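You operate a simulated robot arm through the tools that you are given. There is no shell and no other tool. Be economical: measure what you need, move in short steps, check, and stop when the job is done.

You are at the controls of a simulated robot arm. One attempt, no reset.

Task
Teach sensor 67 at 10 cm.
Fine: seat it in the cradle, switch the tester on, set its slide to the mark, then press TEACH once; leave it seated and the tester on.

It is judged by the outcome, as a careful person would: the job done as asked, and still so three seconds after it is handed in. It fails if anything else is knocked over, pushed out of place, dropped, spilled or broken.

Robot
A 7-joint arm with a two-finger parallel gripper, fixed in place. Base frame: the origin is at the foot of the arm, x ahead of it, y to its left, z up. Units: mm, rad, N and s.
With the tool pointing down near the work surface it reaches from about 240 to 680 mm from the base axis. Its first joint turns from -1.152 to 1.152 rad. Payload 2.4 kg.
The TCP is the grasp point between the finger pads, 30 mm short of the fingertips. In the tool frame z runs along the fingers and y along their closing line. The gripper opens to 94 mm. The fingers are 28 mm wide and 10 mm thick; the gripper's body (50 by 96 mm) begins 55 mm behind the TCP.
Orientation is told as [roll, pitch, yaw] about the base's x, y, z axes, in that order, counted from this pose: with the fingers straight down and closing along the base's y, the tool's x points along the base's -x, its y along +y and its z along -z.

Tools
- The arm moves only by the tool step_arm. Its argument "steps" is a list of rows, each a list of 2 entries, a list of its own where there are three numbers: the shift along the tool's x, y, z in mm, then the turn, a rotation vector about the tool's x, y, z in rad. In form: [[[dx, dy, dz], [ax, ay, az]], ...]. A call has 1 to 12 rows; each row shifts and turns the commanded pose from where the row before left it, along the tool's axes as they then stand. "fingers" is the opening in per cent of the stroke, from 0 (shut) to 100 (fully open), set as the call begins (left out, the last holds). Rows are played at 5 a second. More than 50 mm and 0.15 rad between two rows, or a gripper value outside its range, and nothing of the call is played. Where a pose cannot be reached the arm comes as near as it can. A force on the tool above 40 N (or 10 N above the force at the start of the call, whichever is more), or a blocked arm, ends the call early, and 0.2 s more pass. Each finger travels about 153 mm/s and halts on what it meets, pressing with about 22 N; the grip force reading is that of the motor and also rises with nothing between the fingers. The clock runs only during rows and for 0.2 s after the last one: add rows that do not move to give the fingers time. It gives the time, the measured TCP pose, the force on the tool (base axes), the opening and the grip force at its end, in the units of the frame above (readings bear some noise), with the torque about the TCP (base axes, N m) and any sound that the robot's microphone picked up.
- Cameras (640 x 400 px; columns grow to the right, rows downward): "scene" is fixed at [24.2, 461.8, 1446.6]; the picture's right is [-0.87, -0.49, 0.00], its down [-0.26, 0.46, -0.85] and it looks along [0.41, -0.74, -0.53] (base axes); focal length 374 px, centre (320, 200). "wrist" rides on the gripper at [76, 14, -103] in the tool frame; the picture's right is [-0.18, 0.98, 0.00], its down [-0.75, -0.14, -0.64] and it looks along [-0.63, -0.12, 0.77] (tool axes); focal length 243 px, centre (320, 200). There is no depth. A picture from a camera that has moved, and an enlarged one, comes with that camera's place and axes in the base frame and with its lens.
- capture(camera): a new picture of that camera. No time passes.
- close_up(camera, box): a new picture of the part [left, top, right, bottom] of that camera's present view, enlarged. No time passes.
- sign_off(): hands the job in; it is judged then, once.

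Work in short steps. Places have to be worked out from the pictures, the camera data and where the tool is seen: move nearer, look again, correct. Check each grasp and each placing, and mend what went wrong. You have 120 turns and 76 pictures in all, those below and enlarged ones among them. Open the gripper and draw the arm clear of the work before you hand the job in, unless the task says otherwise; then end with one line.

The tools are called after "Call:" as name(argument=value, ...) on one line, values as JSON. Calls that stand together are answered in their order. step_arm: Moves the arm, as the interface text tells. Its arguments: {"type":"object","properties":{"steps":{"type":"array"},"fingers":{"type":"number"}},"required":["steps"]} The other tools are called the same way: capture (camera) takes a picture; close_up (camera, box) takes an enlarged picture of a part of a camera's view; sign_off () hands the job in.

At the start:

```text
time: 0.0
eef_pos: [392.8, 97.6, 1240.3]
tcp_rot: [-0.001, 0.0, 0.0]
ft_force: [0.2, -0.6, -0.4]
ft_torque: [0.01, 0.02, 0.02]
gripper_width: 93.8
finger_force: 0.1
```

scene: 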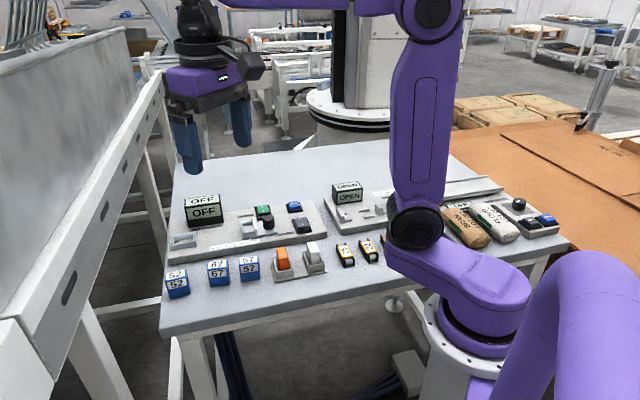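
wrist: 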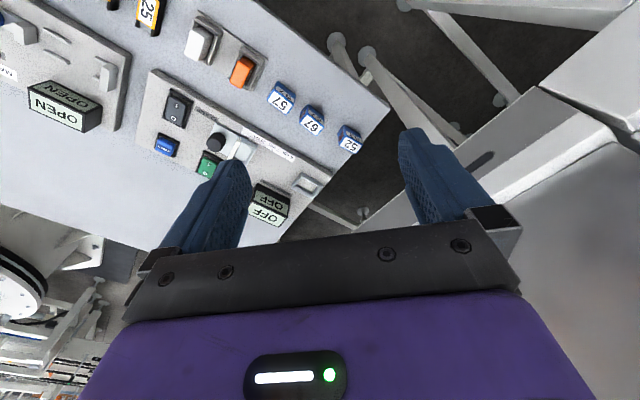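

The pictures show three blue sensors and a tester board. I take enlarged views to read the labels and layout.

Call:
close_up(camera="scene", box=[150, 180, 350, 305])

Call:
close_up(camera="wrist", box=[130, 10, 390, 240])

```text
3.20 times, centred on (250, 242) of scene
camera zoom: at [24.2, 461.8, 1446.6], right [-0.87, -0.49, 0.0], down [-0.26, 0.46, -0.85], along [0.41, -0.74, -0.53], focal length 1197 px, centre (544, 64)
```

zoom: 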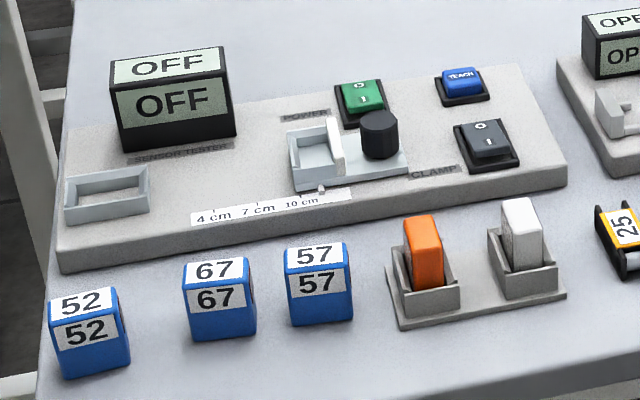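

```text
1.74 times, centred on (260, 125) of wrist
camera zoom: at [316.1, 113.3, 1344.3], right [0.18, 0.98, 0.0], down [0.75, -0.14, 0.64], along [0.63, -0.12, -0.77], focal length 422 px, centre (424, 330)
```

zoom: 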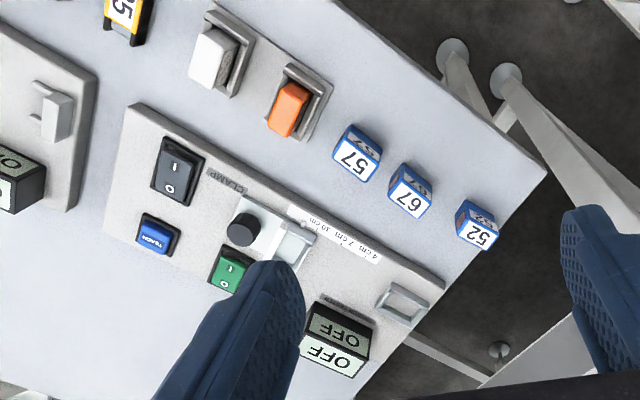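

Triangulating sensor 67 gives about (481, 67), z about 910. I move down and forward, staying well above, for a closer look.

Call:
step_arm(steps=[[[-27, -5, 40], [0, 0, 0]], [[-27, -5, 40], [0, 0, 0]], [[-27, -5, 40], [0, 0, 0]], [[0, 0, 30], [0, 0, 0]], [[0, 0, 0], [0, 0, 0]]])

Call:
capture(camera="wrist")

Call:
close_up(camera="scene", box=[150, 180, 330, 292])

```text
time: 1.2
eef_pos: [474.0, 82.2, 1089.3]
tcp_rot: [-0.001, -0.001, -0.001]
ft_force: [-1.0, -0.5, 0.5]
ft_torque: [0.01, 0.02, 0.02]
gripper_width: 94.0
finger_force: 0.0
```

```text
71 pictures are left
camera wrist: at [397.9, 97.7, 1191.4], right [0.18, 0.98, 0.0], down [0.75, -0.14, 0.64], along [0.63, -0.12, -0.77], focal length 243 px, centre (320, 200)
```

wrist: 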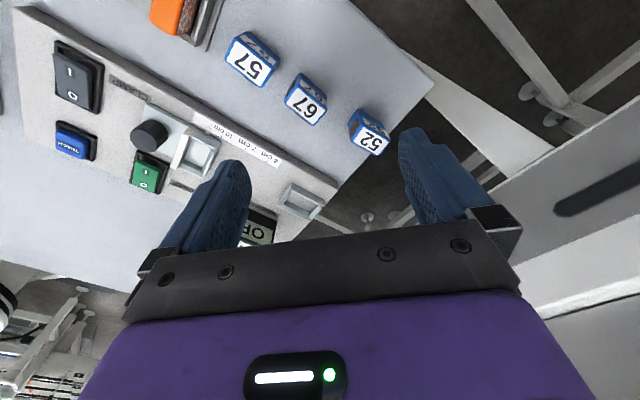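

```text
3.56 times, centred on (240, 236) of scene
camera zoom: at [24.2, 461.8, 1446.6], right [-0.87, -0.49, 0.0], down [-0.26, 0.46, -0.85], along [0.41, -0.74, -0.53], focal length 1330 px, centre (604, 72)
```

zoom: 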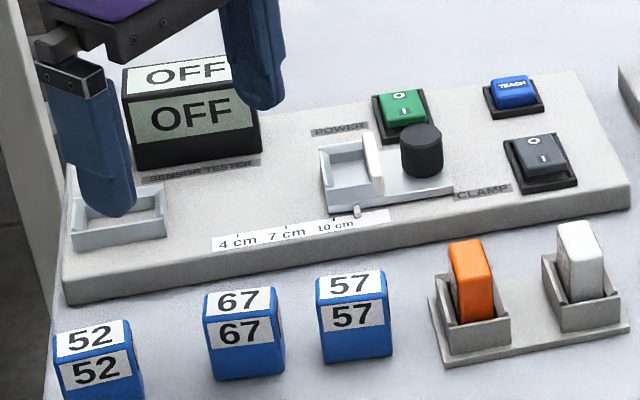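

Board axis runs about 45° in the base frame; the carriage is near (515,-85) and the fixed tray near (620,25). I go over the carriage to see what it is.

Call:
step_arm(steps=[[[-15, -40, 0], [0, 0, 0]], [[-15, -45, 20], [0, 0, 0]], [[-15, -45, 20], [0, 0, 0]], [[0, 0, 10], [0, 0, 0]], [[0, 0, 0], [0, 0, 0]]])

Call:
capture(camera="wrist")

```text
refused: row 2 steps farther than a row can; nothing moved
```

```text
69 pictures are left
camera wrist: at [397.9, 97.7, 1191.4], right [0.18, 0.98, 0.0], down [0.75, -0.14, 0.64], along [0.63, -0.12, -0.77], focal length 243 px, centre (320, 200)
```

wrist: 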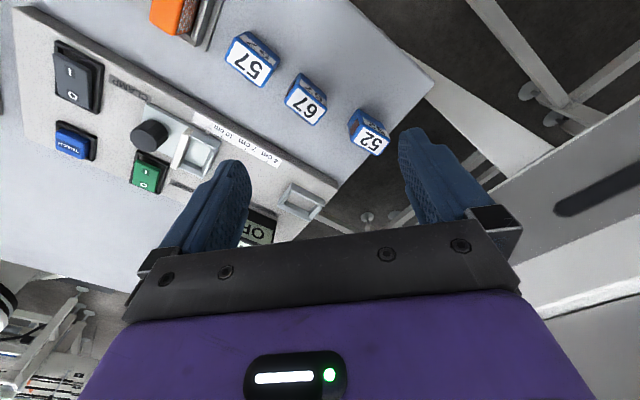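

The move was refused because one row was too long; I use shorter rows.

Call:
step_arm(steps=[[[-10, -35, 0], [0, 0, 0]], [[-10, -35, 15], [0, 0, 0]], [[-10, -35, 15], [0, 0, 0]], [[-10, -35, 15], [0, 0, 0]], [[0, -10, 5], [0, 0, 0]], [[0, 0, 0], [0, 0, 0]]])

Call:
capture(camera="wrist")

```text
time: 2.6
eef_pos: [514.6, -67.7, 1043.0]
tcp_rot: [-0.001, 0.0, 0.001]
ft_force: [0.0, -0.4, 0.2]
ft_torque: [-0.01, -0.02, 0.0]
gripper_width: 93.8
finger_force: 0.0
```

```text
68 pictures are left
camera wrist: at [438.7, -51.8, 1144.2], right [0.18, 0.98, 0.0], down [0.75, -0.14, 0.64], along [0.63, -0.12, -0.77], focal length 243 px, centre (320, 200)
```

wrist: 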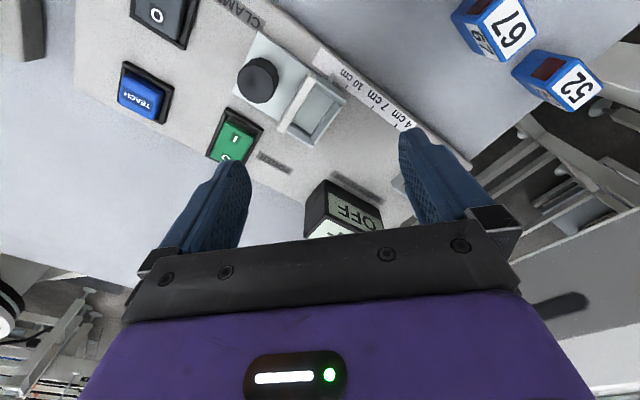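

Call:
close_up(camera="wrist", box=[180, 10, 420, 160])

Call:
close_up(camera="wrist", box=[440, 0, 620, 120])

Call:
close_up(camera="scene", box=[160, 190, 280, 265])

```text
2.67 times, centred on (300, 85) of wrist
camera zoom: at [438.7, -51.8, 1144.2], right [0.18, 0.98, 0.0], down [0.75, -0.14, 0.64], along [0.63, -0.12, -0.77], focal length 647 px, centre (373, 507)
```

zoom: 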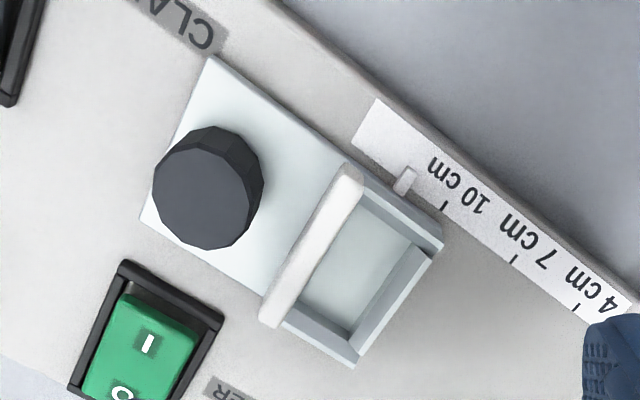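

```text
3.33 times, centred on (530, 60) of wrist
camera zoom: at [438.7, -51.8, 1144.2], right [0.18, 0.98, 0.0], down [0.75, -0.14, 0.64], along [0.63, -0.12, -0.77], focal length 809 px, centre (-380, 667)
```

zoom: 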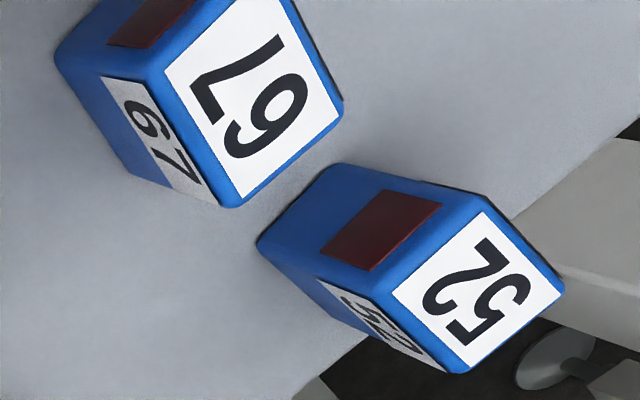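

```text
5.33 times, centred on (220, 228) of scene
camera zoom: at [24.2, 461.8, 1446.6], right [-0.87, -0.49, 0.0], down [-0.26, 0.46, -0.85], along [0.41, -0.74, -0.53], focal length 1994 px, centre (853, 53)
```

zoom: 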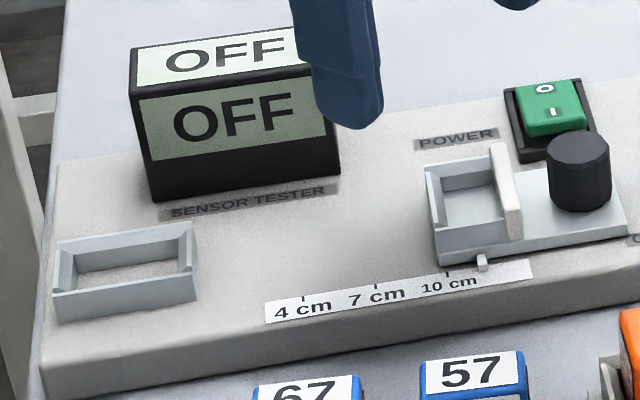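

The tray at the board's left end fits the sensor footprint. The carriage bears a white target plate, and its pointer is about 16 mm past the 10 cm mark. Next I look over sensor 67 with the tool yawed to the board.

Call:
step_arm(steps=[[[6, 32, 0], [0, 0, 0]], [[6, 32, 0], [0, 0, 0]], [[6, 32, 0], [0, 0, 0]], [[6, 32, 0], [0, 0, 0]], [[0, 0, 0], [0, 0, -0.15]], [[0, 0, 0], [0, 0, -0.15]], [[0, 0, 0], [0, 0, -0.15]], [[0, 0, 0], [0, 0, -0.15]], [[0, 0, 0], [0, 0, -0.15]], [[0, 0, 0], [0, 0, 0]]])

Call:
capture(camera="wrist")

```text
time: 4.8
eef_pos: [489.8, 60.0, 1041.7]
tcp_rot: [0.001, -0.001, 0.751]
ft_force: [0.7, 0.4, 0.0]
ft_torque: [0.01, -0.01, -0.03]
gripper_width: 93.7
finger_force: 0.1
```

```text
64 pictures are left
camera wrist: at [424.1, 20.8, 1144.5], right [-0.54, 0.84, 0.0], down [0.65, 0.41, 0.64], along [0.54, 0.34, -0.77], focal length 243 px, centre (320, 200)
```

wrist: 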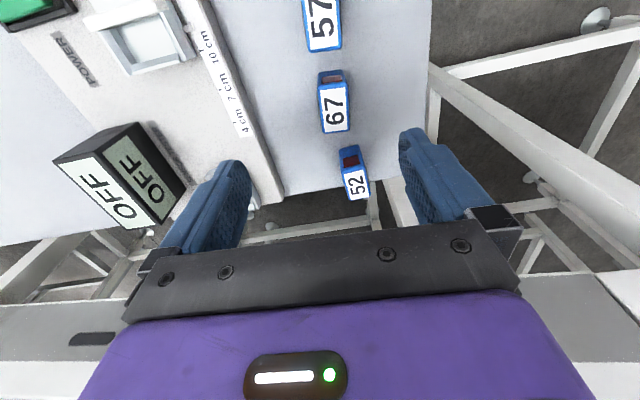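

The sensor is between the fingers in view; I enlarge it to measure its yaw and size.

Call:
close_up(camera="wrist", box=[270, 40, 398, 120])

Call:
close_up(camera="scene", box=[160, 240, 272, 310])

```text
5.00 times, centred on (334, 80) of wrist
camera zoom: at [424.1, 20.8, 1144.5], right [-0.54, 0.84, 0.0], down [0.65, 0.41, 0.64], along [0.54, 0.34, -0.77], focal length 1213 px, centre (250, 800)
```

zoom: 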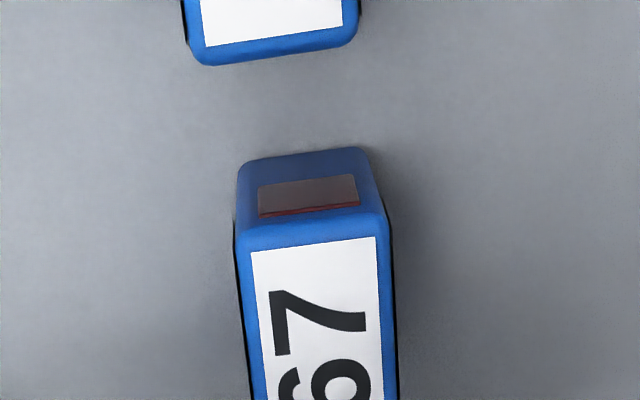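

```text
5.71 times, centred on (216, 275) of scene
camera zoom: at [24.2, 461.8, 1446.6], right [-0.87, -0.49, 0.0], down [-0.26, 0.46, -0.85], along [0.41, -0.74, -0.53], focal length 2137 px, centre (914, -229)
```

zoom: 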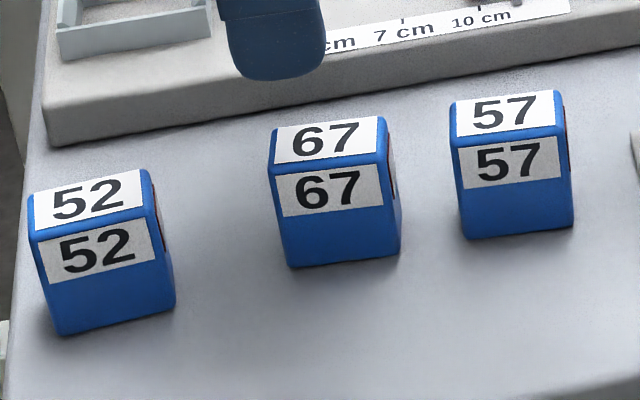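

Sensor 67: top about z 937, centre about (481, 71), yaw about 0.69, roughly 39 × 25 mm. I align above it, partly close, and check.

Call:
step_arm(steps=[[[-1, 14.4, 0], [0, 0, 0.06]], [[0, 0, 30], [0, 0, 0]], [[0, 0, 35], [0, 0, 0]], [[0, 0, 0], [0, 0, 0]]], fingers=60)

Call:
capture(camera="wrist")

Call:
close_up(camera="scene", box=[160, 210, 288, 290])

```text
time: 5.8
eef_pos: [480.6, 69.7, 976.6]
tcp_rot: [-0.001, -0.001, 0.69]
ft_force: [0.1, 0.0, -0.1]
ft_torque: [0.02, -0.01, 0.0]
gripper_width: 56.1
finger_force: 0.0
```

```text
61 pictures are left
camera wrist: at [413.8, 34.8, 1078.9], right [-0.48, 0.88, 0.0], down [0.67, 0.37, 0.64], along [0.56, 0.31, -0.77], focal length 243 px, centre (320, 200)
```

wrist: 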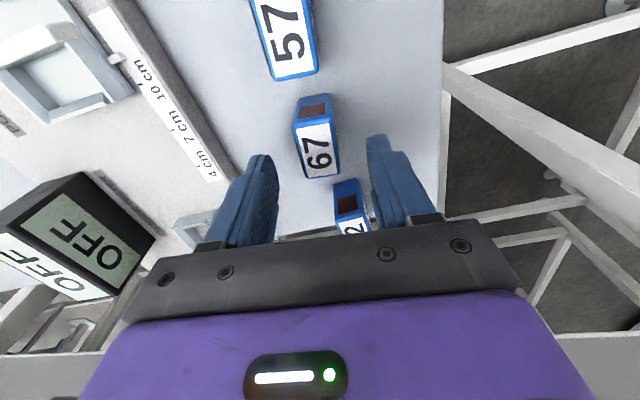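

```text
5.00 times, centred on (224, 250) of scene
camera zoom: at [24.2, 461.8, 1446.6], right [-0.87, -0.49, 0.0], down [-0.26, 0.46, -0.85], along [0.41, -0.74, -0.53], focal length 1870 px, centre (800, -50)
```

zoom: 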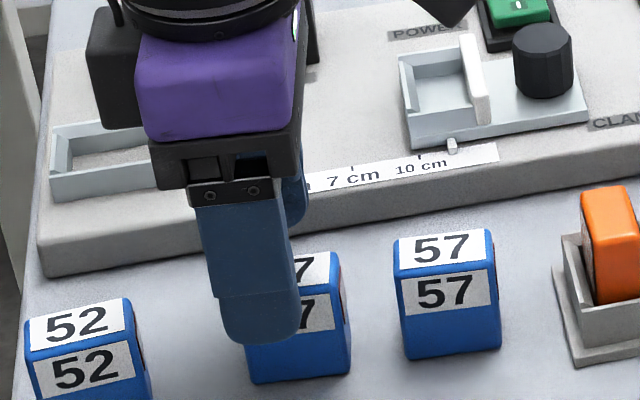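

The sensor is centred between the fingers within 2 mm. I descend to 949, nudge sideways, and close.

Call:
step_arm(steps=[[[0, 1.6, 10], [0, 0, 0]], [[0, 0, 17.5], [0, 0, 0]], [[0, 0, 0], [0, 0, 0]]])

Call:
step_arm(steps=[[[0, 0, 0], [0, 0, 0]], [[0, 0, 0], [0, 0, 0]], [[0, 0, 0], [0, 0, 0]]], fingers=0)

Call:
capture(camera="wrist")

```text
time: 6.6
eef_pos: [480.0, 72.6, 950.1]
tcp_rot: [0.0, 0.0, 0.688]
ft_force: [-0.2, -0.7, 0.2]
ft_torque: [0.0, 0.0, -0.01]
gripper_width: 56.5
finger_force: 0.1
```

```text
time: 7.4
eef_pos: [479.1, 72.9, 949.6]
tcp_rot: [-0.001, 0.001, 0.689]
ft_force: [-0.1, 0.3, 0.7]
ft_torque: [-0.02, 0.0, 0.01]
gripper_width: 27.9
finger_force: 21.9
```

```text
59 pictures are left
camera wrist: at [412.0, 37.0, 1051.9], right [-0.48, 0.88, 0.0], down [0.67, 0.37, 0.64], along [0.56, 0.31, -0.77], focal length 243 px, centre (320, 200)
```

wrist: 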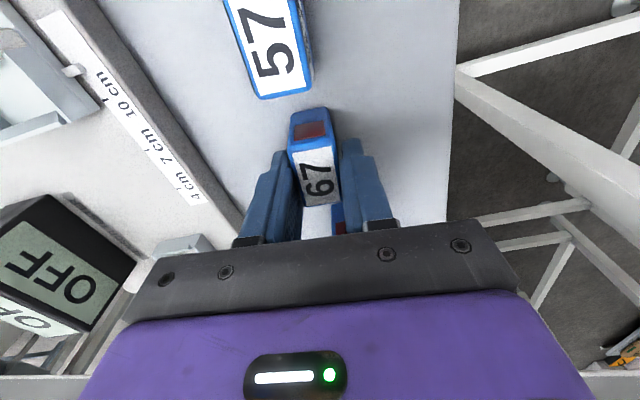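

Gripped at 27.9 mm. I lift and move to beside the tray to measure it, turning to the board's yaw.

Call:
step_arm(steps=[[[0, 0, -40], [0, 0, 0]], [[0, 0, -40], [0, 0, 0]], [[0, 0, 0], [0, 0, -0.088]], [[-35, -25, 0], [0, 0, 0]], [[-35, -25, 0], [0, 0, 0]], [[0, -20, 0], [0, 0, 0]], [[0, 0, 0], [0, 0, 0]]])

Call:
capture(camera="wrist")

Call:
capture(camera="scene")

```text
time: 9.0
eef_pos: [577.7, 72.5, 1028.7]
tcp_rot: [0.0, 0.0, 0.775]
ft_force: [-0.8, -0.4, 0.6]
ft_torque: [0.02, 0.0, -0.01]
gripper_width: 27.6
finger_force: 22.1
```

```text
58 pictures are left
camera wrist: at [513.5, 30.5, 1132.0], right [-0.56, 0.83, 0.0], down [0.64, 0.43, 0.64], along [0.53, 0.36, -0.77], focal length 243 px, centre (320, 200)
```

wrist: 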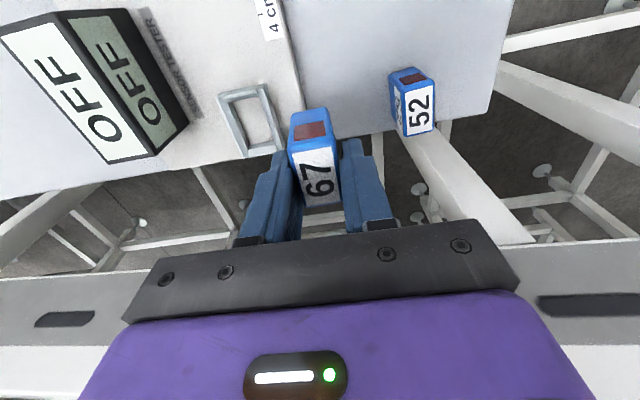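

```text
57 pictures are left
```

scene: 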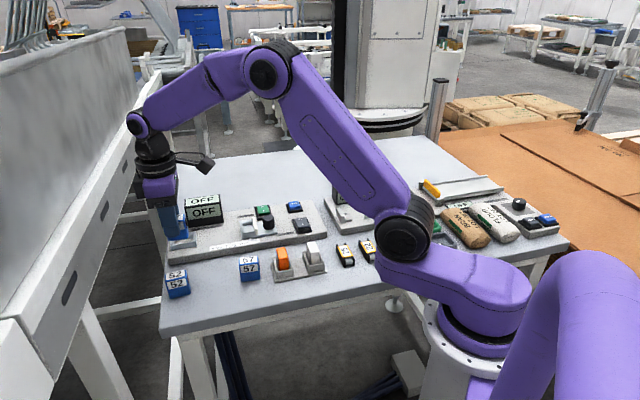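

The tray is partly hidden by the finger; I shift 40 mm toward the front for a clear view.

Call:
step_arm(steps=[[[-10, 35, 0], [0, 0, 0]], [[0, 0, 0], [0, 0, 0]], [[0, 0, 0], [0, 0, 0]]])

Call:
close_up(camera="wrist", box=[100, 20, 340, 170])

```text
time: 9.8
eef_pos: [561.2, 104.6, 1029.0]
tcp_rot: [0.001, -0.002, 0.776]
ft_force: [-0.5, -0.8, -0.1]
ft_torque: [-0.01, -0.01, 0.01]
gripper_width: 27.6
finger_force: 22.1
```

```text
2.67 times, centred on (220, 95) of wrist
camera zoom: at [496.7, 62.9, 1132.8], right [-0.56, 0.83, 0.0], down [0.64, 0.43, 0.64], along [0.53, 0.36, -0.77], focal length 647 px, centre (587, 480)
```

zoom: 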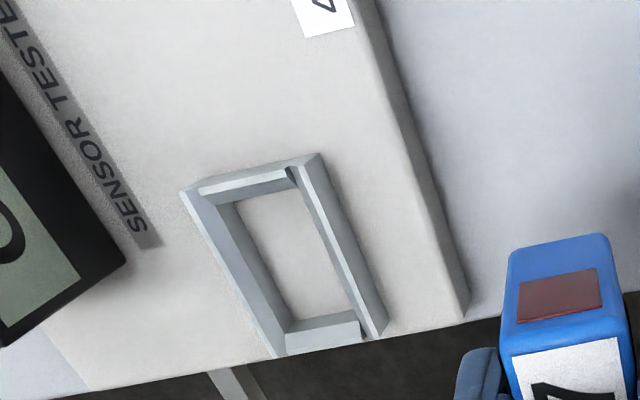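

Tray centre is about (622, 27) at the board's yaw. I get a more nearly vertical view of it for precision.

Call:
step_arm(steps=[[[-25, -15, 0], [0, 0, 0]], [[-20, -15, 0], [0, 0, 0]], [[0, 0, 0], [0, 0, 0]]])

Call:
capture(camera="wrist")

Call:
close_up(camera="wrist", box=[200, 0, 360, 100])

```text
time: 10.6
eef_pos: [613.4, 114.8, 1030.1]
tcp_rot: [-0.001, -0.001, 0.776]
ft_force: [-0.2, 0.2, -0.3]
ft_torque: [0.05, -0.04, 0.02]
gripper_width: 27.9
finger_force: 21.4
```

```text
55 pictures are left
camera wrist: at [549.5, 73.2, 1132.2], right [-0.56, 0.83, 0.0], down [0.64, 0.43, 0.64], along [0.53, 0.36, -0.77], focal length 243 px, centre (320, 200)
```

wrist: 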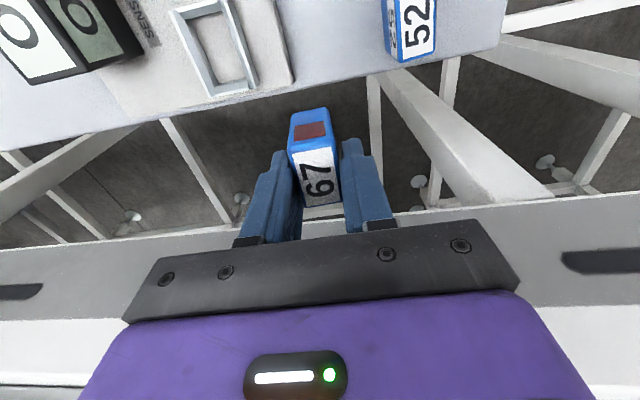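

```text
4.00 times, centred on (280, 50) of wrist
camera zoom: at [549.5, 73.2, 1132.2], right [-0.56, 0.83, 0.0], down [0.64, 0.43, 0.64], along [0.53, 0.36, -0.77], focal length 970 px, centre (480, 800)
```

zoom: 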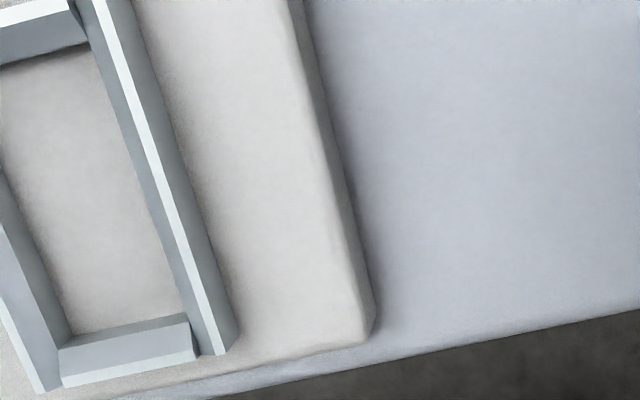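

Call:
close_up(camera="wrist", box=[140, 0, 300, 100])

```text
4.00 times, centred on (220, 50) of wrist
camera zoom: at [549.5, 73.2, 1132.2], right [-0.56, 0.83, 0.0], down [0.64, 0.43, 0.64], along [0.53, 0.36, -0.77], focal length 970 px, centre (720, 800)
```

zoom: 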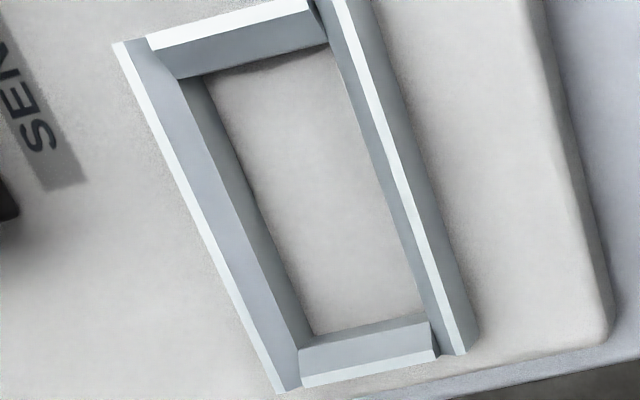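

The tray has chamfered walls, 55.6 × 39 mm outside, yaw 0.785, centre about (617, 29), wall tops about z 931. I now check how the sensor sits in the grip.

Call:
close_up(camera="wrist", box=[256, 90, 384, 230])

```text
2.86 times, centred on (320, 160) of wrist
camera zoom: at [549.5, 73.2, 1132.2], right [-0.56, 0.83, 0.0], down [0.64, 0.43, 0.64], along [0.53, 0.36, -0.77], focal length 693 px, centre (320, 314)
```

zoom: 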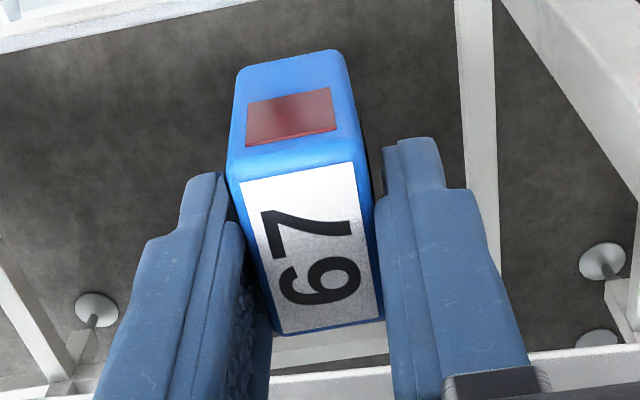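

The sensor sits about 3–4 mm forward of TCP in the grip. I move above the tray at z 1000 (sensor bottom about 15 mm above walls) and compare sensor and tray directly.

Call:
step_arm(steps=[[[20.4, -21.3, 0], [0, 0, 0]], [[20.4, -21.3, 0], [0, 0, 0]], [[20.4, -21.3, 0], [0, 0, -0.009]], [[0, 0, 15], [0, 0, 0]], [[0, 0, 15], [0, 0, 0]], [[0, 0, 0], [0, 0, 0]]])

Call:
capture(camera="wrist")

Call:
close_up(camera="scene", box=[150, 190, 278, 270])

```text
time: 12.0
eef_pos: [614.2, 25.6, 998.5]
tcp_rot: [0.0, 0.001, 0.786]
ft_force: [0.1, 0.3, -0.3]
ft_torque: [0.02, 0.02, -0.01]
gripper_width: 27.4
finger_force: 22.0
```

```text
51 pictures are left
camera wrist: at [550.1, -15.9, 1101.4], right [-0.57, 0.82, 0.0], down [0.63, 0.43, 0.64], along [0.53, 0.36, -0.77], focal length 243 px, centre (320, 200)
```

wrist: 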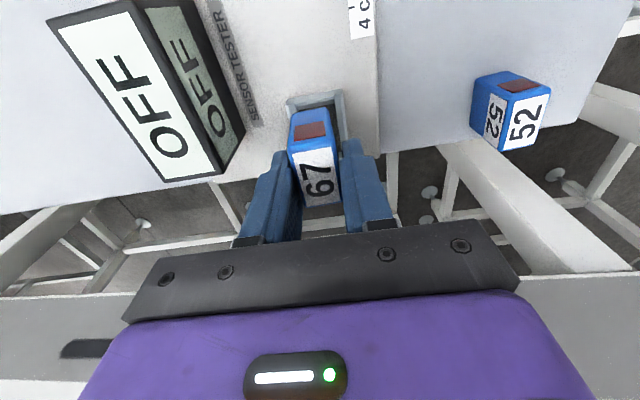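

```text
5.00 times, centred on (214, 230) of scene
camera zoom: at [24.2, 461.8, 1446.6], right [-0.87, -0.49, 0.0], down [-0.26, 0.46, -0.85], along [0.41, -0.74, -0.53], focal length 1870 px, centre (850, 50)
```

zoom: 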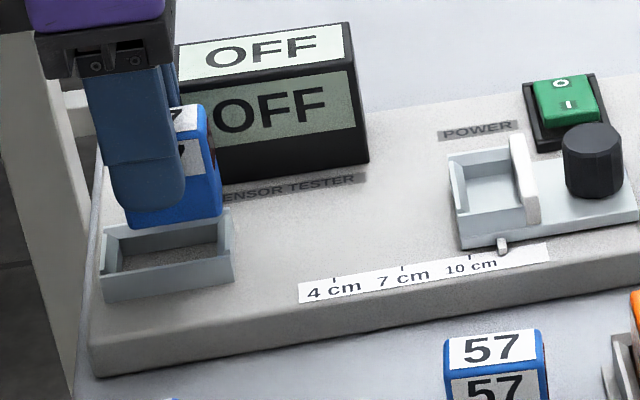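

I enlarge both views for the relative alignment.

Call:
close_up(camera="scene", box=[160, 205, 208, 255])

Call:
close_up(camera="wrist", box=[260, 80, 380, 155])

```text
8.00 times, centred on (184, 230) of scene
camera zoom: at [24.2, 461.8, 1446.6], right [-0.87, -0.49, 0.0], down [-0.26, 0.46, -0.85], along [0.41, -0.74, -0.53], focal length 2992 px, centre (1408, -40)
```

zoom: 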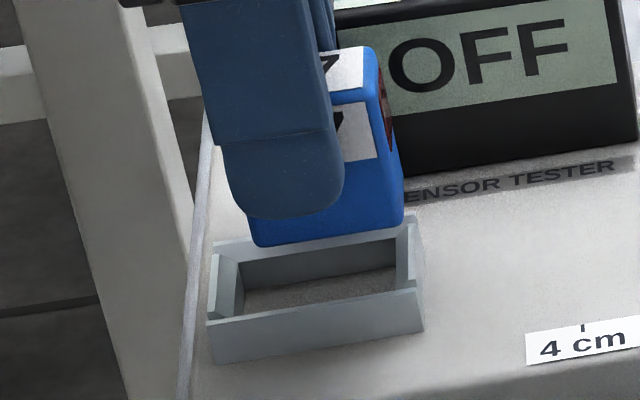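

```text
5.33 times, centred on (320, 118) of wrist
camera zoom: at [550.1, -15.9, 1101.4], right [-0.57, 0.82, 0.0], down [0.63, 0.43, 0.64], along [0.53, 0.36, -0.77], focal length 1294 px, centre (320, 640)
```

zoom: 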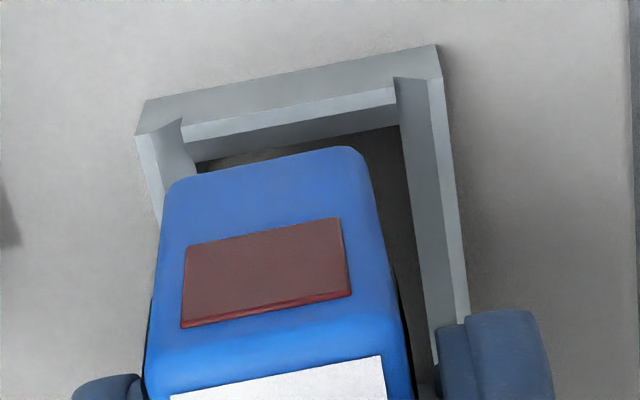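

Comparing in the same image, the sensor needs to shift about +3.5 mm along the tray's length and about +3 mm toward the front. I apply that, lower 6 mm and re-check.

Call:
step_arm(steps=[[[-3.5, 3, 0], [0, 0, 0]], [[0, 0, 7], [0, 0, 0]], [[0, 0, 0], [0, 0, 0]]])

Call:
close_up(camera="wrist", box=[260, 80, 380, 155])

Call:
close_up(camera="scene", box=[160, 205, 208, 255])

```text
time: 12.8
eef_pos: [615.4, 30.7, 992.2]
tcp_rot: [-0.001, -0.001, 0.786]
ft_force: [-0.2, -1.0, -1.1]
ft_torque: [-0.01, -0.02, -0.02]
gripper_width: 27.6
finger_force: 22.5
```

```text
5.33 times, centred on (320, 118) of wrist
camera zoom: at [550.7, -12.1, 1094.3], right [-0.57, 0.82, 0.0], down [0.63, 0.43, 0.64], along [0.53, 0.36, -0.77], focal length 1294 px, centre (320, 640)
```

zoom: 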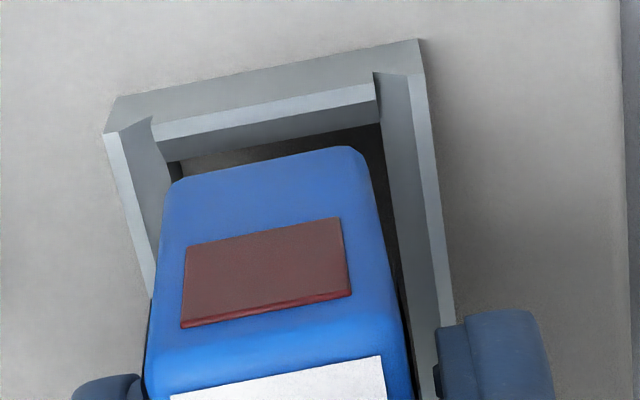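

```text
8.00 times, centred on (184, 230) of scene
camera zoom: at [24.2, 461.8, 1446.6], right [-0.87, -0.49, 0.0], down [-0.26, 0.46, -0.85], along [0.41, -0.74, -0.53], focal length 2992 px, centre (1408, -40)
```

zoom: 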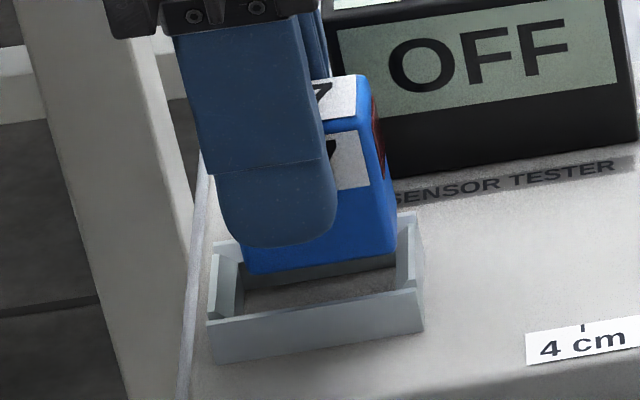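

Remaining height is nearer 10 mm, so the sensor still needs about +4.5 mm along the length and +1 mm to the front. I correct, lower 5 mm, and look again.

Call:
step_arm(steps=[[[-4.5, 0.5, 0], [0, 0, 0]], [[0, 0, 5], [0, 0, 0]], [[0, 0, 0], [0, 0, 0]]])

Call:
close_up(camera="wrist", box=[260, 80, 380, 155])

Call:
close_up(camera="scene", box=[160, 205, 208, 255])

```text
time: 13.6
eef_pos: [616.7, 35.1, 987.4]
tcp_rot: [0.0, -0.002, 0.786]
ft_force: [0.1, -0.3, 0.0]
ft_torque: [0.0, 0.01, -0.04]
gripper_width: 27.7
finger_force: 22.0
```

```text
5.33 times, centred on (320, 118) of wrist
camera zoom: at [553.5, -8.0, 1089.8], right [-0.57, 0.82, 0.0], down [0.63, 0.43, 0.64], along [0.53, 0.36, -0.77], focal length 1294 px, centre (320, 640)
```

zoom: 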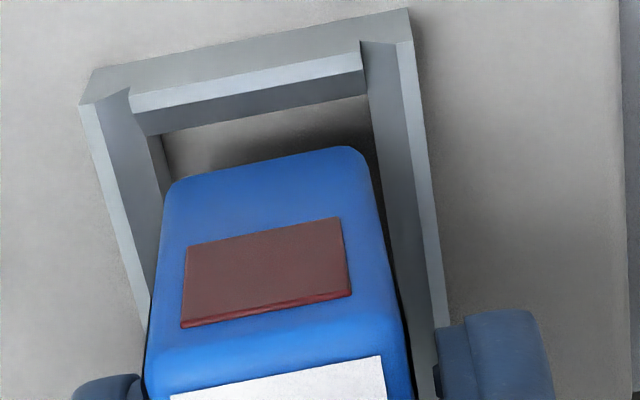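

```text
8.00 times, centred on (184, 230) of scene
camera zoom: at [24.2, 461.8, 1446.6], right [-0.87, -0.49, 0.0], down [-0.26, 0.46, -0.85], along [0.41, -0.74, -0.53], focal length 2992 px, centre (1408, -40)
```

zoom: 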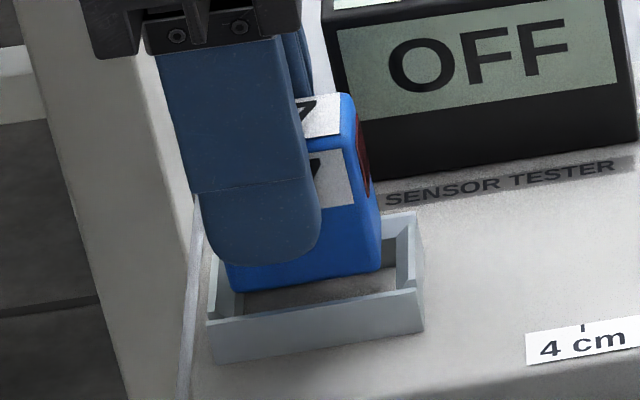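

Now about 1.8 mm too far lengthwise, and sideways nearly right. I correct and descend into the chamfers gently.

Call:
step_arm(steps=[[[1.8, -0.4, 0], [0, 0, 0]], [[0, 0, 3], [0, 0, 0]], [[0, 0, 2], [0, 0, 0]], [[0, 0, 0], [0, 0, 0]]])

Call:
close_up(camera="wrist", box=[260, 80, 380, 155])

Call:
close_up(camera="scene", box=[160, 205, 208, 255])

```text
time: 14.6
eef_pos: [618.0, 33.2, 983.4]
tcp_rot: [0.0, 0.0, 0.786]
ft_force: [-0.2, -0.2, 0.2]
ft_torque: [0.01, 0.0, 0.01]
gripper_width: 27.7
finger_force: 22.2
```

```text
5.33 times, centred on (320, 118) of wrist
camera zoom: at [553.2, -9.8, 1085.4], right [-0.57, 0.82, 0.0], down [0.63, 0.43, 0.64], along [0.53, 0.36, -0.77], focal length 1294 px, centre (320, 640)
```

zoom: 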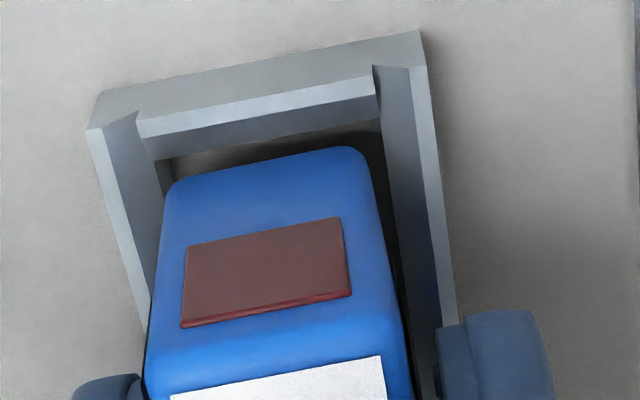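

```text
8.00 times, centred on (184, 230) of scene
camera zoom: at [24.2, 461.8, 1446.6], right [-0.87, -0.49, 0.0], down [-0.26, 0.46, -0.85], along [0.41, -0.74, -0.53], focal length 2992 px, centre (1408, -40)
```

zoom: 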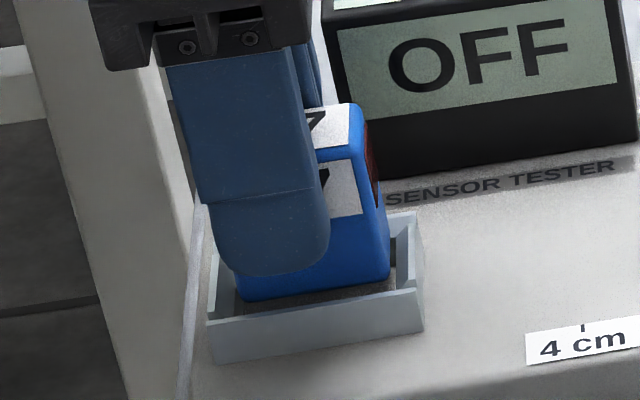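

Alignment now looks right in both views. I continue down gently, watching the force.

Call:
step_arm(steps=[[[0, 0, 2], [0, 0, 0]], [[0, 0, 2], [0, 0, 0]], [[0, 0, 2], [0, 0, 0]], [[0, 0, 0], [0, 0, 0]]])

Call:
close_up(camera="scene", box=[160, 205, 208, 255])

```text
time: 15.6
eef_pos: [617.0, 32.8, 976.1]
tcp_rot: [-0.001, 0.002, 0.785]
ft_force: [-0.2, 1.2, -0.6]
ft_torque: [-0.01, -0.01, 0.0]
gripper_width: 27.7
finger_force: 21.8
```

```text
8.00 times, centred on (184, 230) of scene
camera zoom: at [24.2, 461.8, 1446.6], right [-0.87, -0.49, 0.0], down [-0.26, 0.46, -0.85], along [0.41, -0.74, -0.53], focal length 2992 px, centre (1408, -40)
```

zoom: 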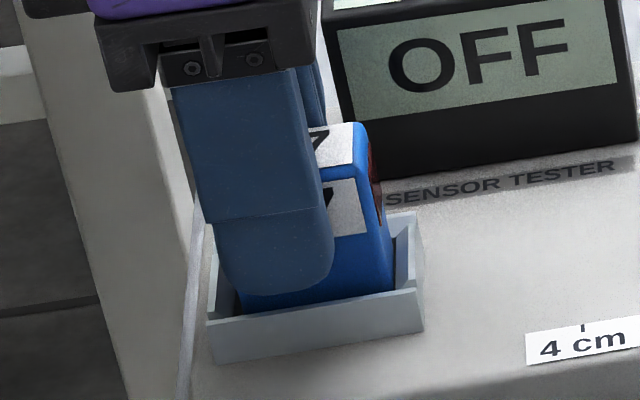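

The sensor is entering the tray without force. I keep lowering until contact.

Call:
step_arm(steps=[[[0, 0, 2], [0, 0, 0]], [[0, 0, 2], [0, 0, 0]], [[0, 0, 1], [0, 0, 0]], [[0, 0, 0], [0, 0, 0]]])

```text
time: 16.6
eef_pos: [618.1, 32.6, 971.9]
tcp_rot: [0.0, 0.001, 0.786]
ft_force: [0.5, -1.1, -0.6]
ft_torque: [-0.03, 0.02, 0.02]
gripper_width: 27.5
finger_force: 22.3
```

Call:
step_arm(steps=[[[0, 0, 1.5], [0, 0, 0]], [[0, 0, 1.5], [0, 0, 0]], [[0, 0, 0], [0, 0, 0]]])

Call:
close_up(camera="scene", box=[160, 205, 208, 255])

Call:
close_up(camera="wrist", box=[240, 60, 400, 220])

```text
time: 17.4
eef_pos: [618.6, 32.1, 970.7]
tcp_rot: [-0.004, -0.002, 0.786]
ft_force: [1.4, -5.0, 14.5]
ft_torque: [-0.17, 0.18, 0.03]
gripper_width: 27.8
finger_force: 22.3
```

```text
8.00 times, centred on (184, 230) of scene
camera zoom: at [24.0, 461.7, 1446.7], right [-0.87, -0.49, 0.0], down [-0.26, 0.46, -0.85], along [0.41, -0.74, -0.53], focal length 2992 px, centre (1408, -40)
```

zoom: 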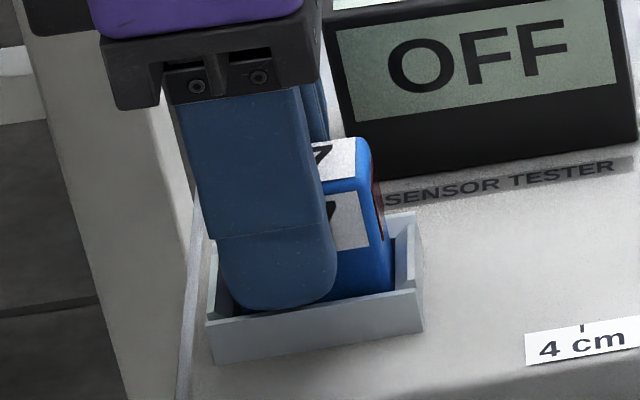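

```text
2.50 times, centred on (320, 140) of wrist
camera zoom: at [554.3, -10.7, 1072.5], right [-0.56, 0.83, 0.0], down [0.63, 0.43, 0.64], along [0.53, 0.36, -0.76], focal length 606 px, centre (320, 350)
```

zoom: 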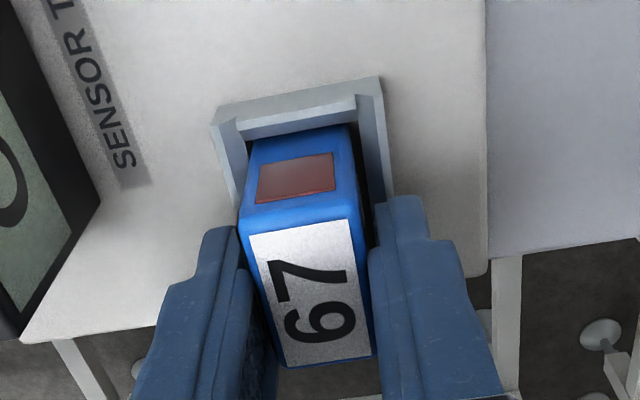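

Contact with 14 N, likely before the floor. I back off slightly and look at the gaps.

Call:
step_arm(steps=[[[0, 0, -2], [0, 0, 0]], [[0, 0, 0], [0, 0, 0]]])

Call:
close_up(camera="wrist", box=[285, 85, 349, 125])

Call:
close_up(camera="scene", box=[170, 215, 202, 250])

```text
time: 18.0
eef_pos: [618.1, 33.6, 970.1]
tcp_rot: [0.003, 0.0, 0.787]
ft_force: [1.8, -0.5, 3.5]
ft_torque: [0.05, -0.02, -0.02]
gripper_width: 27.8
finger_force: 22.0
```

```text
10.00 times, centred on (317, 105) of wrist
camera zoom: at [553.7, -9.2, 1072.8], right [-0.57, 0.82, 0.0], down [0.63, 0.43, 0.64], along [0.53, 0.36, -0.77], focal length 2426 px, centre (350, 1150)
```

zoom: 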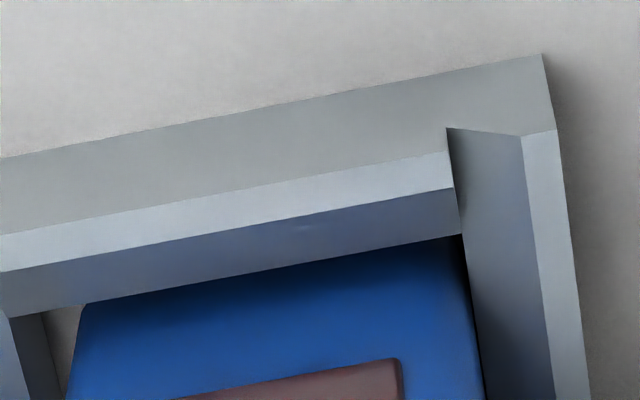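

```text
11.43 times, centred on (186, 232) of scene
camera zoom: at [24.2, 461.8, 1446.6], right [-0.87, -0.49, 0.0], down [-0.26, 0.46, -0.85], along [0.41, -0.74, -0.53], focal length 4274 px, centre (1851, -171)
```

zoom: 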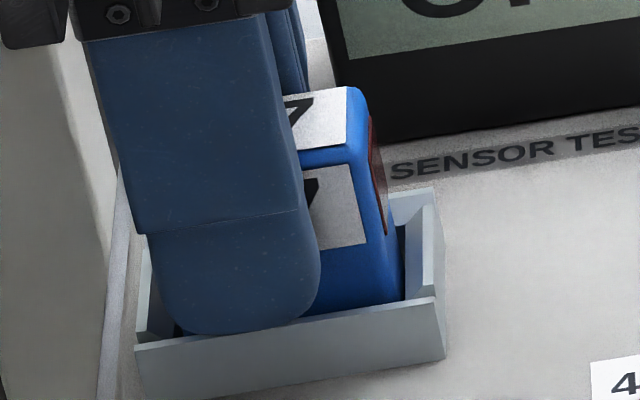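

The sensor's lower end is inside the chamfers' throat, and lateral force has gone. I press down again gently to see whether it goes deeper.

Call:
step_arm(steps=[[[0, 0, 1], [0, 0, 0]], [[0, 0, 1.5], [0, 0, 0]], [[0, 0, 1], [0, 0, 0]], [[0, 0, 0], [0, 0, 0]]])

```text
time: 19.0
eef_pos: [618.0, 32.6, 967.7]
tcp_rot: [-0.003, -0.001, 0.787]
ft_force: [2.4, 1.7, 15.0]
ft_torque: [0.04, -0.03, 0.01]
gripper_width: 27.6
finger_force: 22.1
```

Call:
step_arm(steps=[[[0, 0, 1], [0, 0, 0]], [[0, 0, 0], [0, 0, 0]], [[0, 0, 0], [0, 0, 0]]])

Call:
close_up(camera="scene", box=[170, 215, 202, 250])

```text
time: 19.8
eef_pos: [618.8, 32.3, 966.4]
tcp_rot: [0.001, 0.0, 0.787]
ft_force: [4.8, 3.0, 14.3]
ft_torque: [0.05, -0.03, 0.03]
gripper_width: 27.8
finger_force: 21.7
```

```text
11.43 times, centred on (186, 232) of scene
camera zoom: at [24.0, 461.9, 1446.6], right [-0.87, -0.49, 0.0], down [-0.26, 0.46, -0.85], along [0.41, -0.74, -0.53], focal length 4274 px, centre (1851, -171)
```

zoom: 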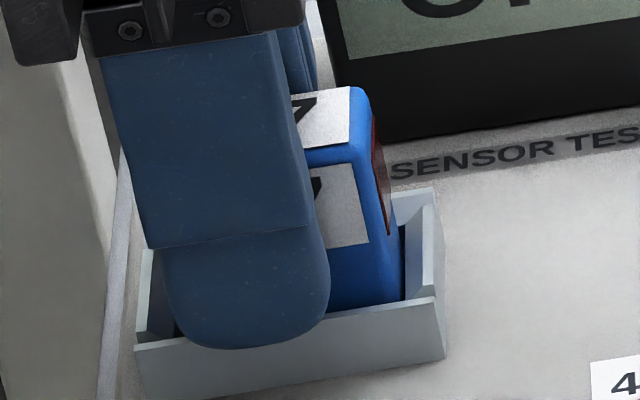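

The sensor stayed put while the fingers slid down it, so it is resting on something. I release and lift to inspect.

Call:
step_arm(steps=[[[0, 0, 0], [0, 0, 0]], [[0, 0, 0], [0, 0, 0]], [[0, 0, -20], [0, 0, 0]], [[0, 0, -30], [0, 0, 0]], [[0, 0, -15], [0, 0, 0]], [[0, 0, 0], [0, 0, 0]]], fingers=50)

Call:
close_up(camera="scene", box=[160, 205, 208, 255])

Call:
close_up(camera="wrist", box=[240, 60, 400, 220])

```text
time: 21.2
eef_pos: [617.2, 32.6, 1031.4]
tcp_rot: [0.0, 0.0, 0.785]
ft_force: [0.1, 0.4, 0.2]
ft_torque: [0.0, 0.01, 0.01]
gripper_width: 47.4
finger_force: 0.1
```

```text
8.00 times, centred on (184, 230) of scene
camera zoom: at [24.2, 461.8, 1446.6], right [-0.87, -0.49, 0.0], down [-0.26, 0.46, -0.85], along [0.41, -0.74, -0.53], focal length 2992 px, centre (1408, -40)
```

zoom: 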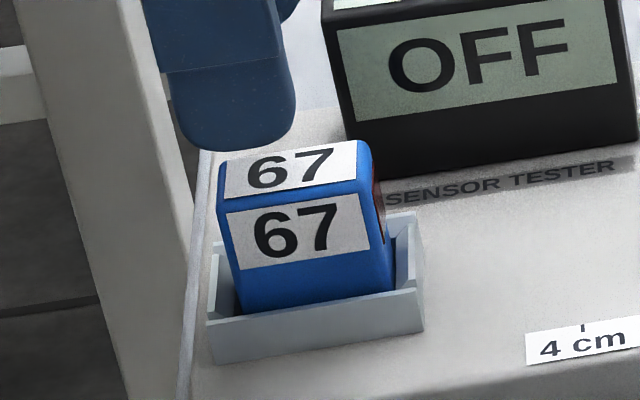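

```text
2.50 times, centred on (320, 140) of wrist
camera zoom: at [552.5, -9.6, 1133.3], right [-0.57, 0.82, 0.0], down [0.63, 0.43, 0.64], along [0.53, 0.36, -0.77], focal length 606 px, centre (320, 350)
```

zoom: 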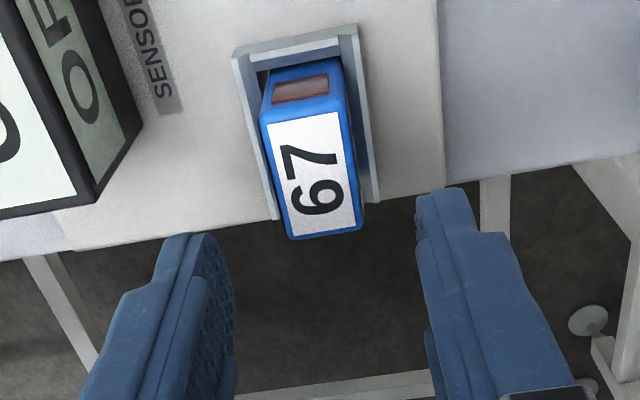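

The sensor stands level in the cradle, window toward the target plate. I press its top gently with closed fingers to make sure it is fully down.

Call:
step_arm(steps=[[[-3, 0, 0], [0, 0, 0]], [[0, 0, 15], [0, 0, 0]], [[0, 0, 15], [0, 0, 0]], [[0, 0, 7], [0, 0, 0]], [[0, 0, 3], [0, 0, 0]], [[0, 0, 0], [0, 0, 0]]], fingers=0)

```text
time: 22.2
eef_pos: [620.3, 33.7, 1000.6]
tcp_rot: [-0.008, -0.006, 0.787]
ft_force: [0.0, -0.8, 7.2]
ft_torque: [-0.05, 0.09, -0.02]
gripper_width: 0.0
finger_force: 22.2
stopped in row 5: the force on the tool passed its limit at 47 N (the readings are from after the stop); the commanded pose is now the measured one
```

Contact came early (fingertips about z 970). I look at what happened.

Call:
close_up(camera="scene", box=[160, 205, 208, 255])

Call:
close_up(camera="wrist", box=[240, 60, 400, 220])

```text
8.00 times, centred on (184, 230) of scene
camera zoom: at [24.1, 461.8, 1446.6], right [-0.87, -0.49, 0.0], down [-0.26, 0.46, -0.85], along [0.41, -0.74, -0.53], focal length 2992 px, centre (1408, -40)
```

zoom: 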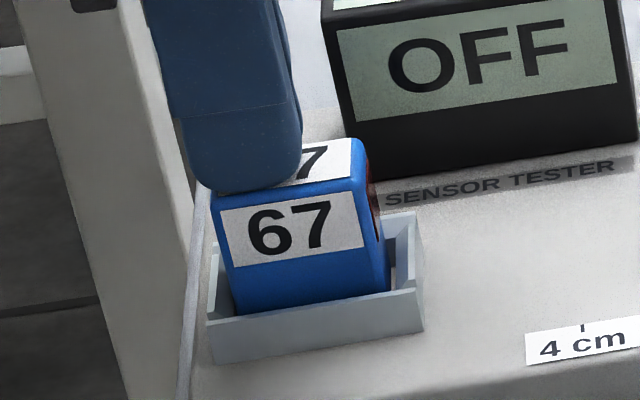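

```text
2.50 times, centred on (320, 140) of wrist
camera zoom: at [556.5, -7.8, 1102.0], right [-0.57, 0.82, -0.01], down [0.63, 0.43, 0.65], along [0.54, 0.36, -0.76], focal length 606 px, centre (320, 350)
```

zoom: 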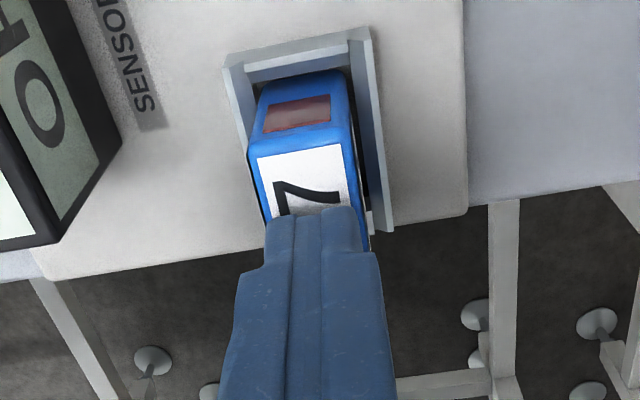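

The press was off-centre and tilted it: the sensor was caught on the chamfer. I lift off and look at it again.

Call:
step_arm(steps=[[[0, 0, -20], [0, 0, 0]], [[3, 0, -15], [0, 0, 0]], [[0, 0, 0], [0, 0, 0]], [[0, 0, 0], [0, 0, 0]]], fingers=50)

Call:
close_up(camera="scene", box=[160, 205, 208, 255])

Call:
close_up(camera="wrist", box=[280, 60, 360, 160])

```text
time: 23.2
eef_pos: [619.0, 31.2, 1034.1]
tcp_rot: [-0.005, -0.003, 0.786]
ft_force: [0.1, -0.8, -0.2]
ft_torque: [-0.03, 0.0, 0.0]
gripper_width: 46.7
finger_force: 0.1
```

```text
8.00 times, centred on (184, 230) of scene
camera zoom: at [24.2, 461.8, 1446.6], right [-0.87, -0.49, 0.0], down [-0.26, 0.46, -0.85], along [0.41, -0.74, -0.53], focal length 2992 px, centre (1408, -40)
```

zoom: 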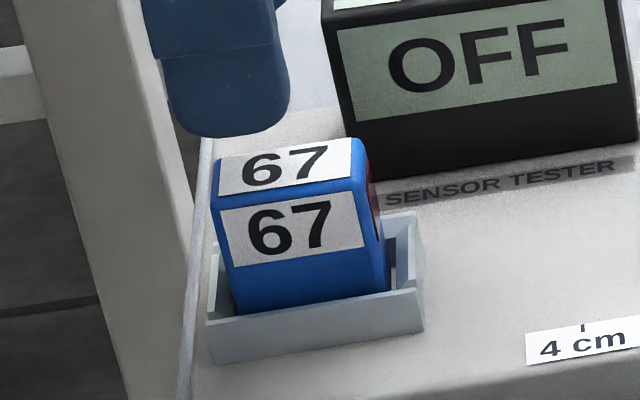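

```text
4.00 times, centred on (320, 110) of wrist
camera zoom: at [553.6, -10.2, 1136.3], right [-0.57, 0.82, 0.0], down [0.63, 0.43, 0.65], along [0.53, 0.36, -0.76], focal length 970 px, centre (320, 560)
```

zoom: 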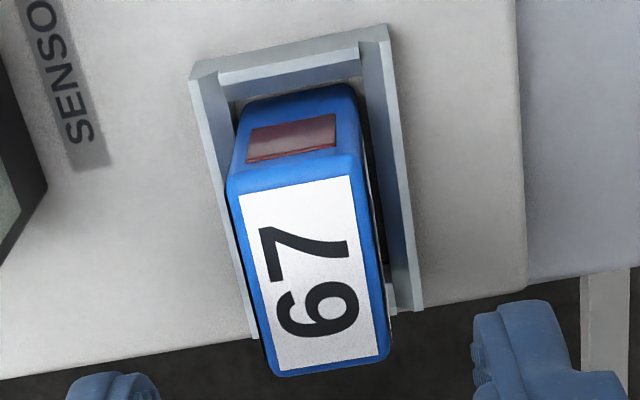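

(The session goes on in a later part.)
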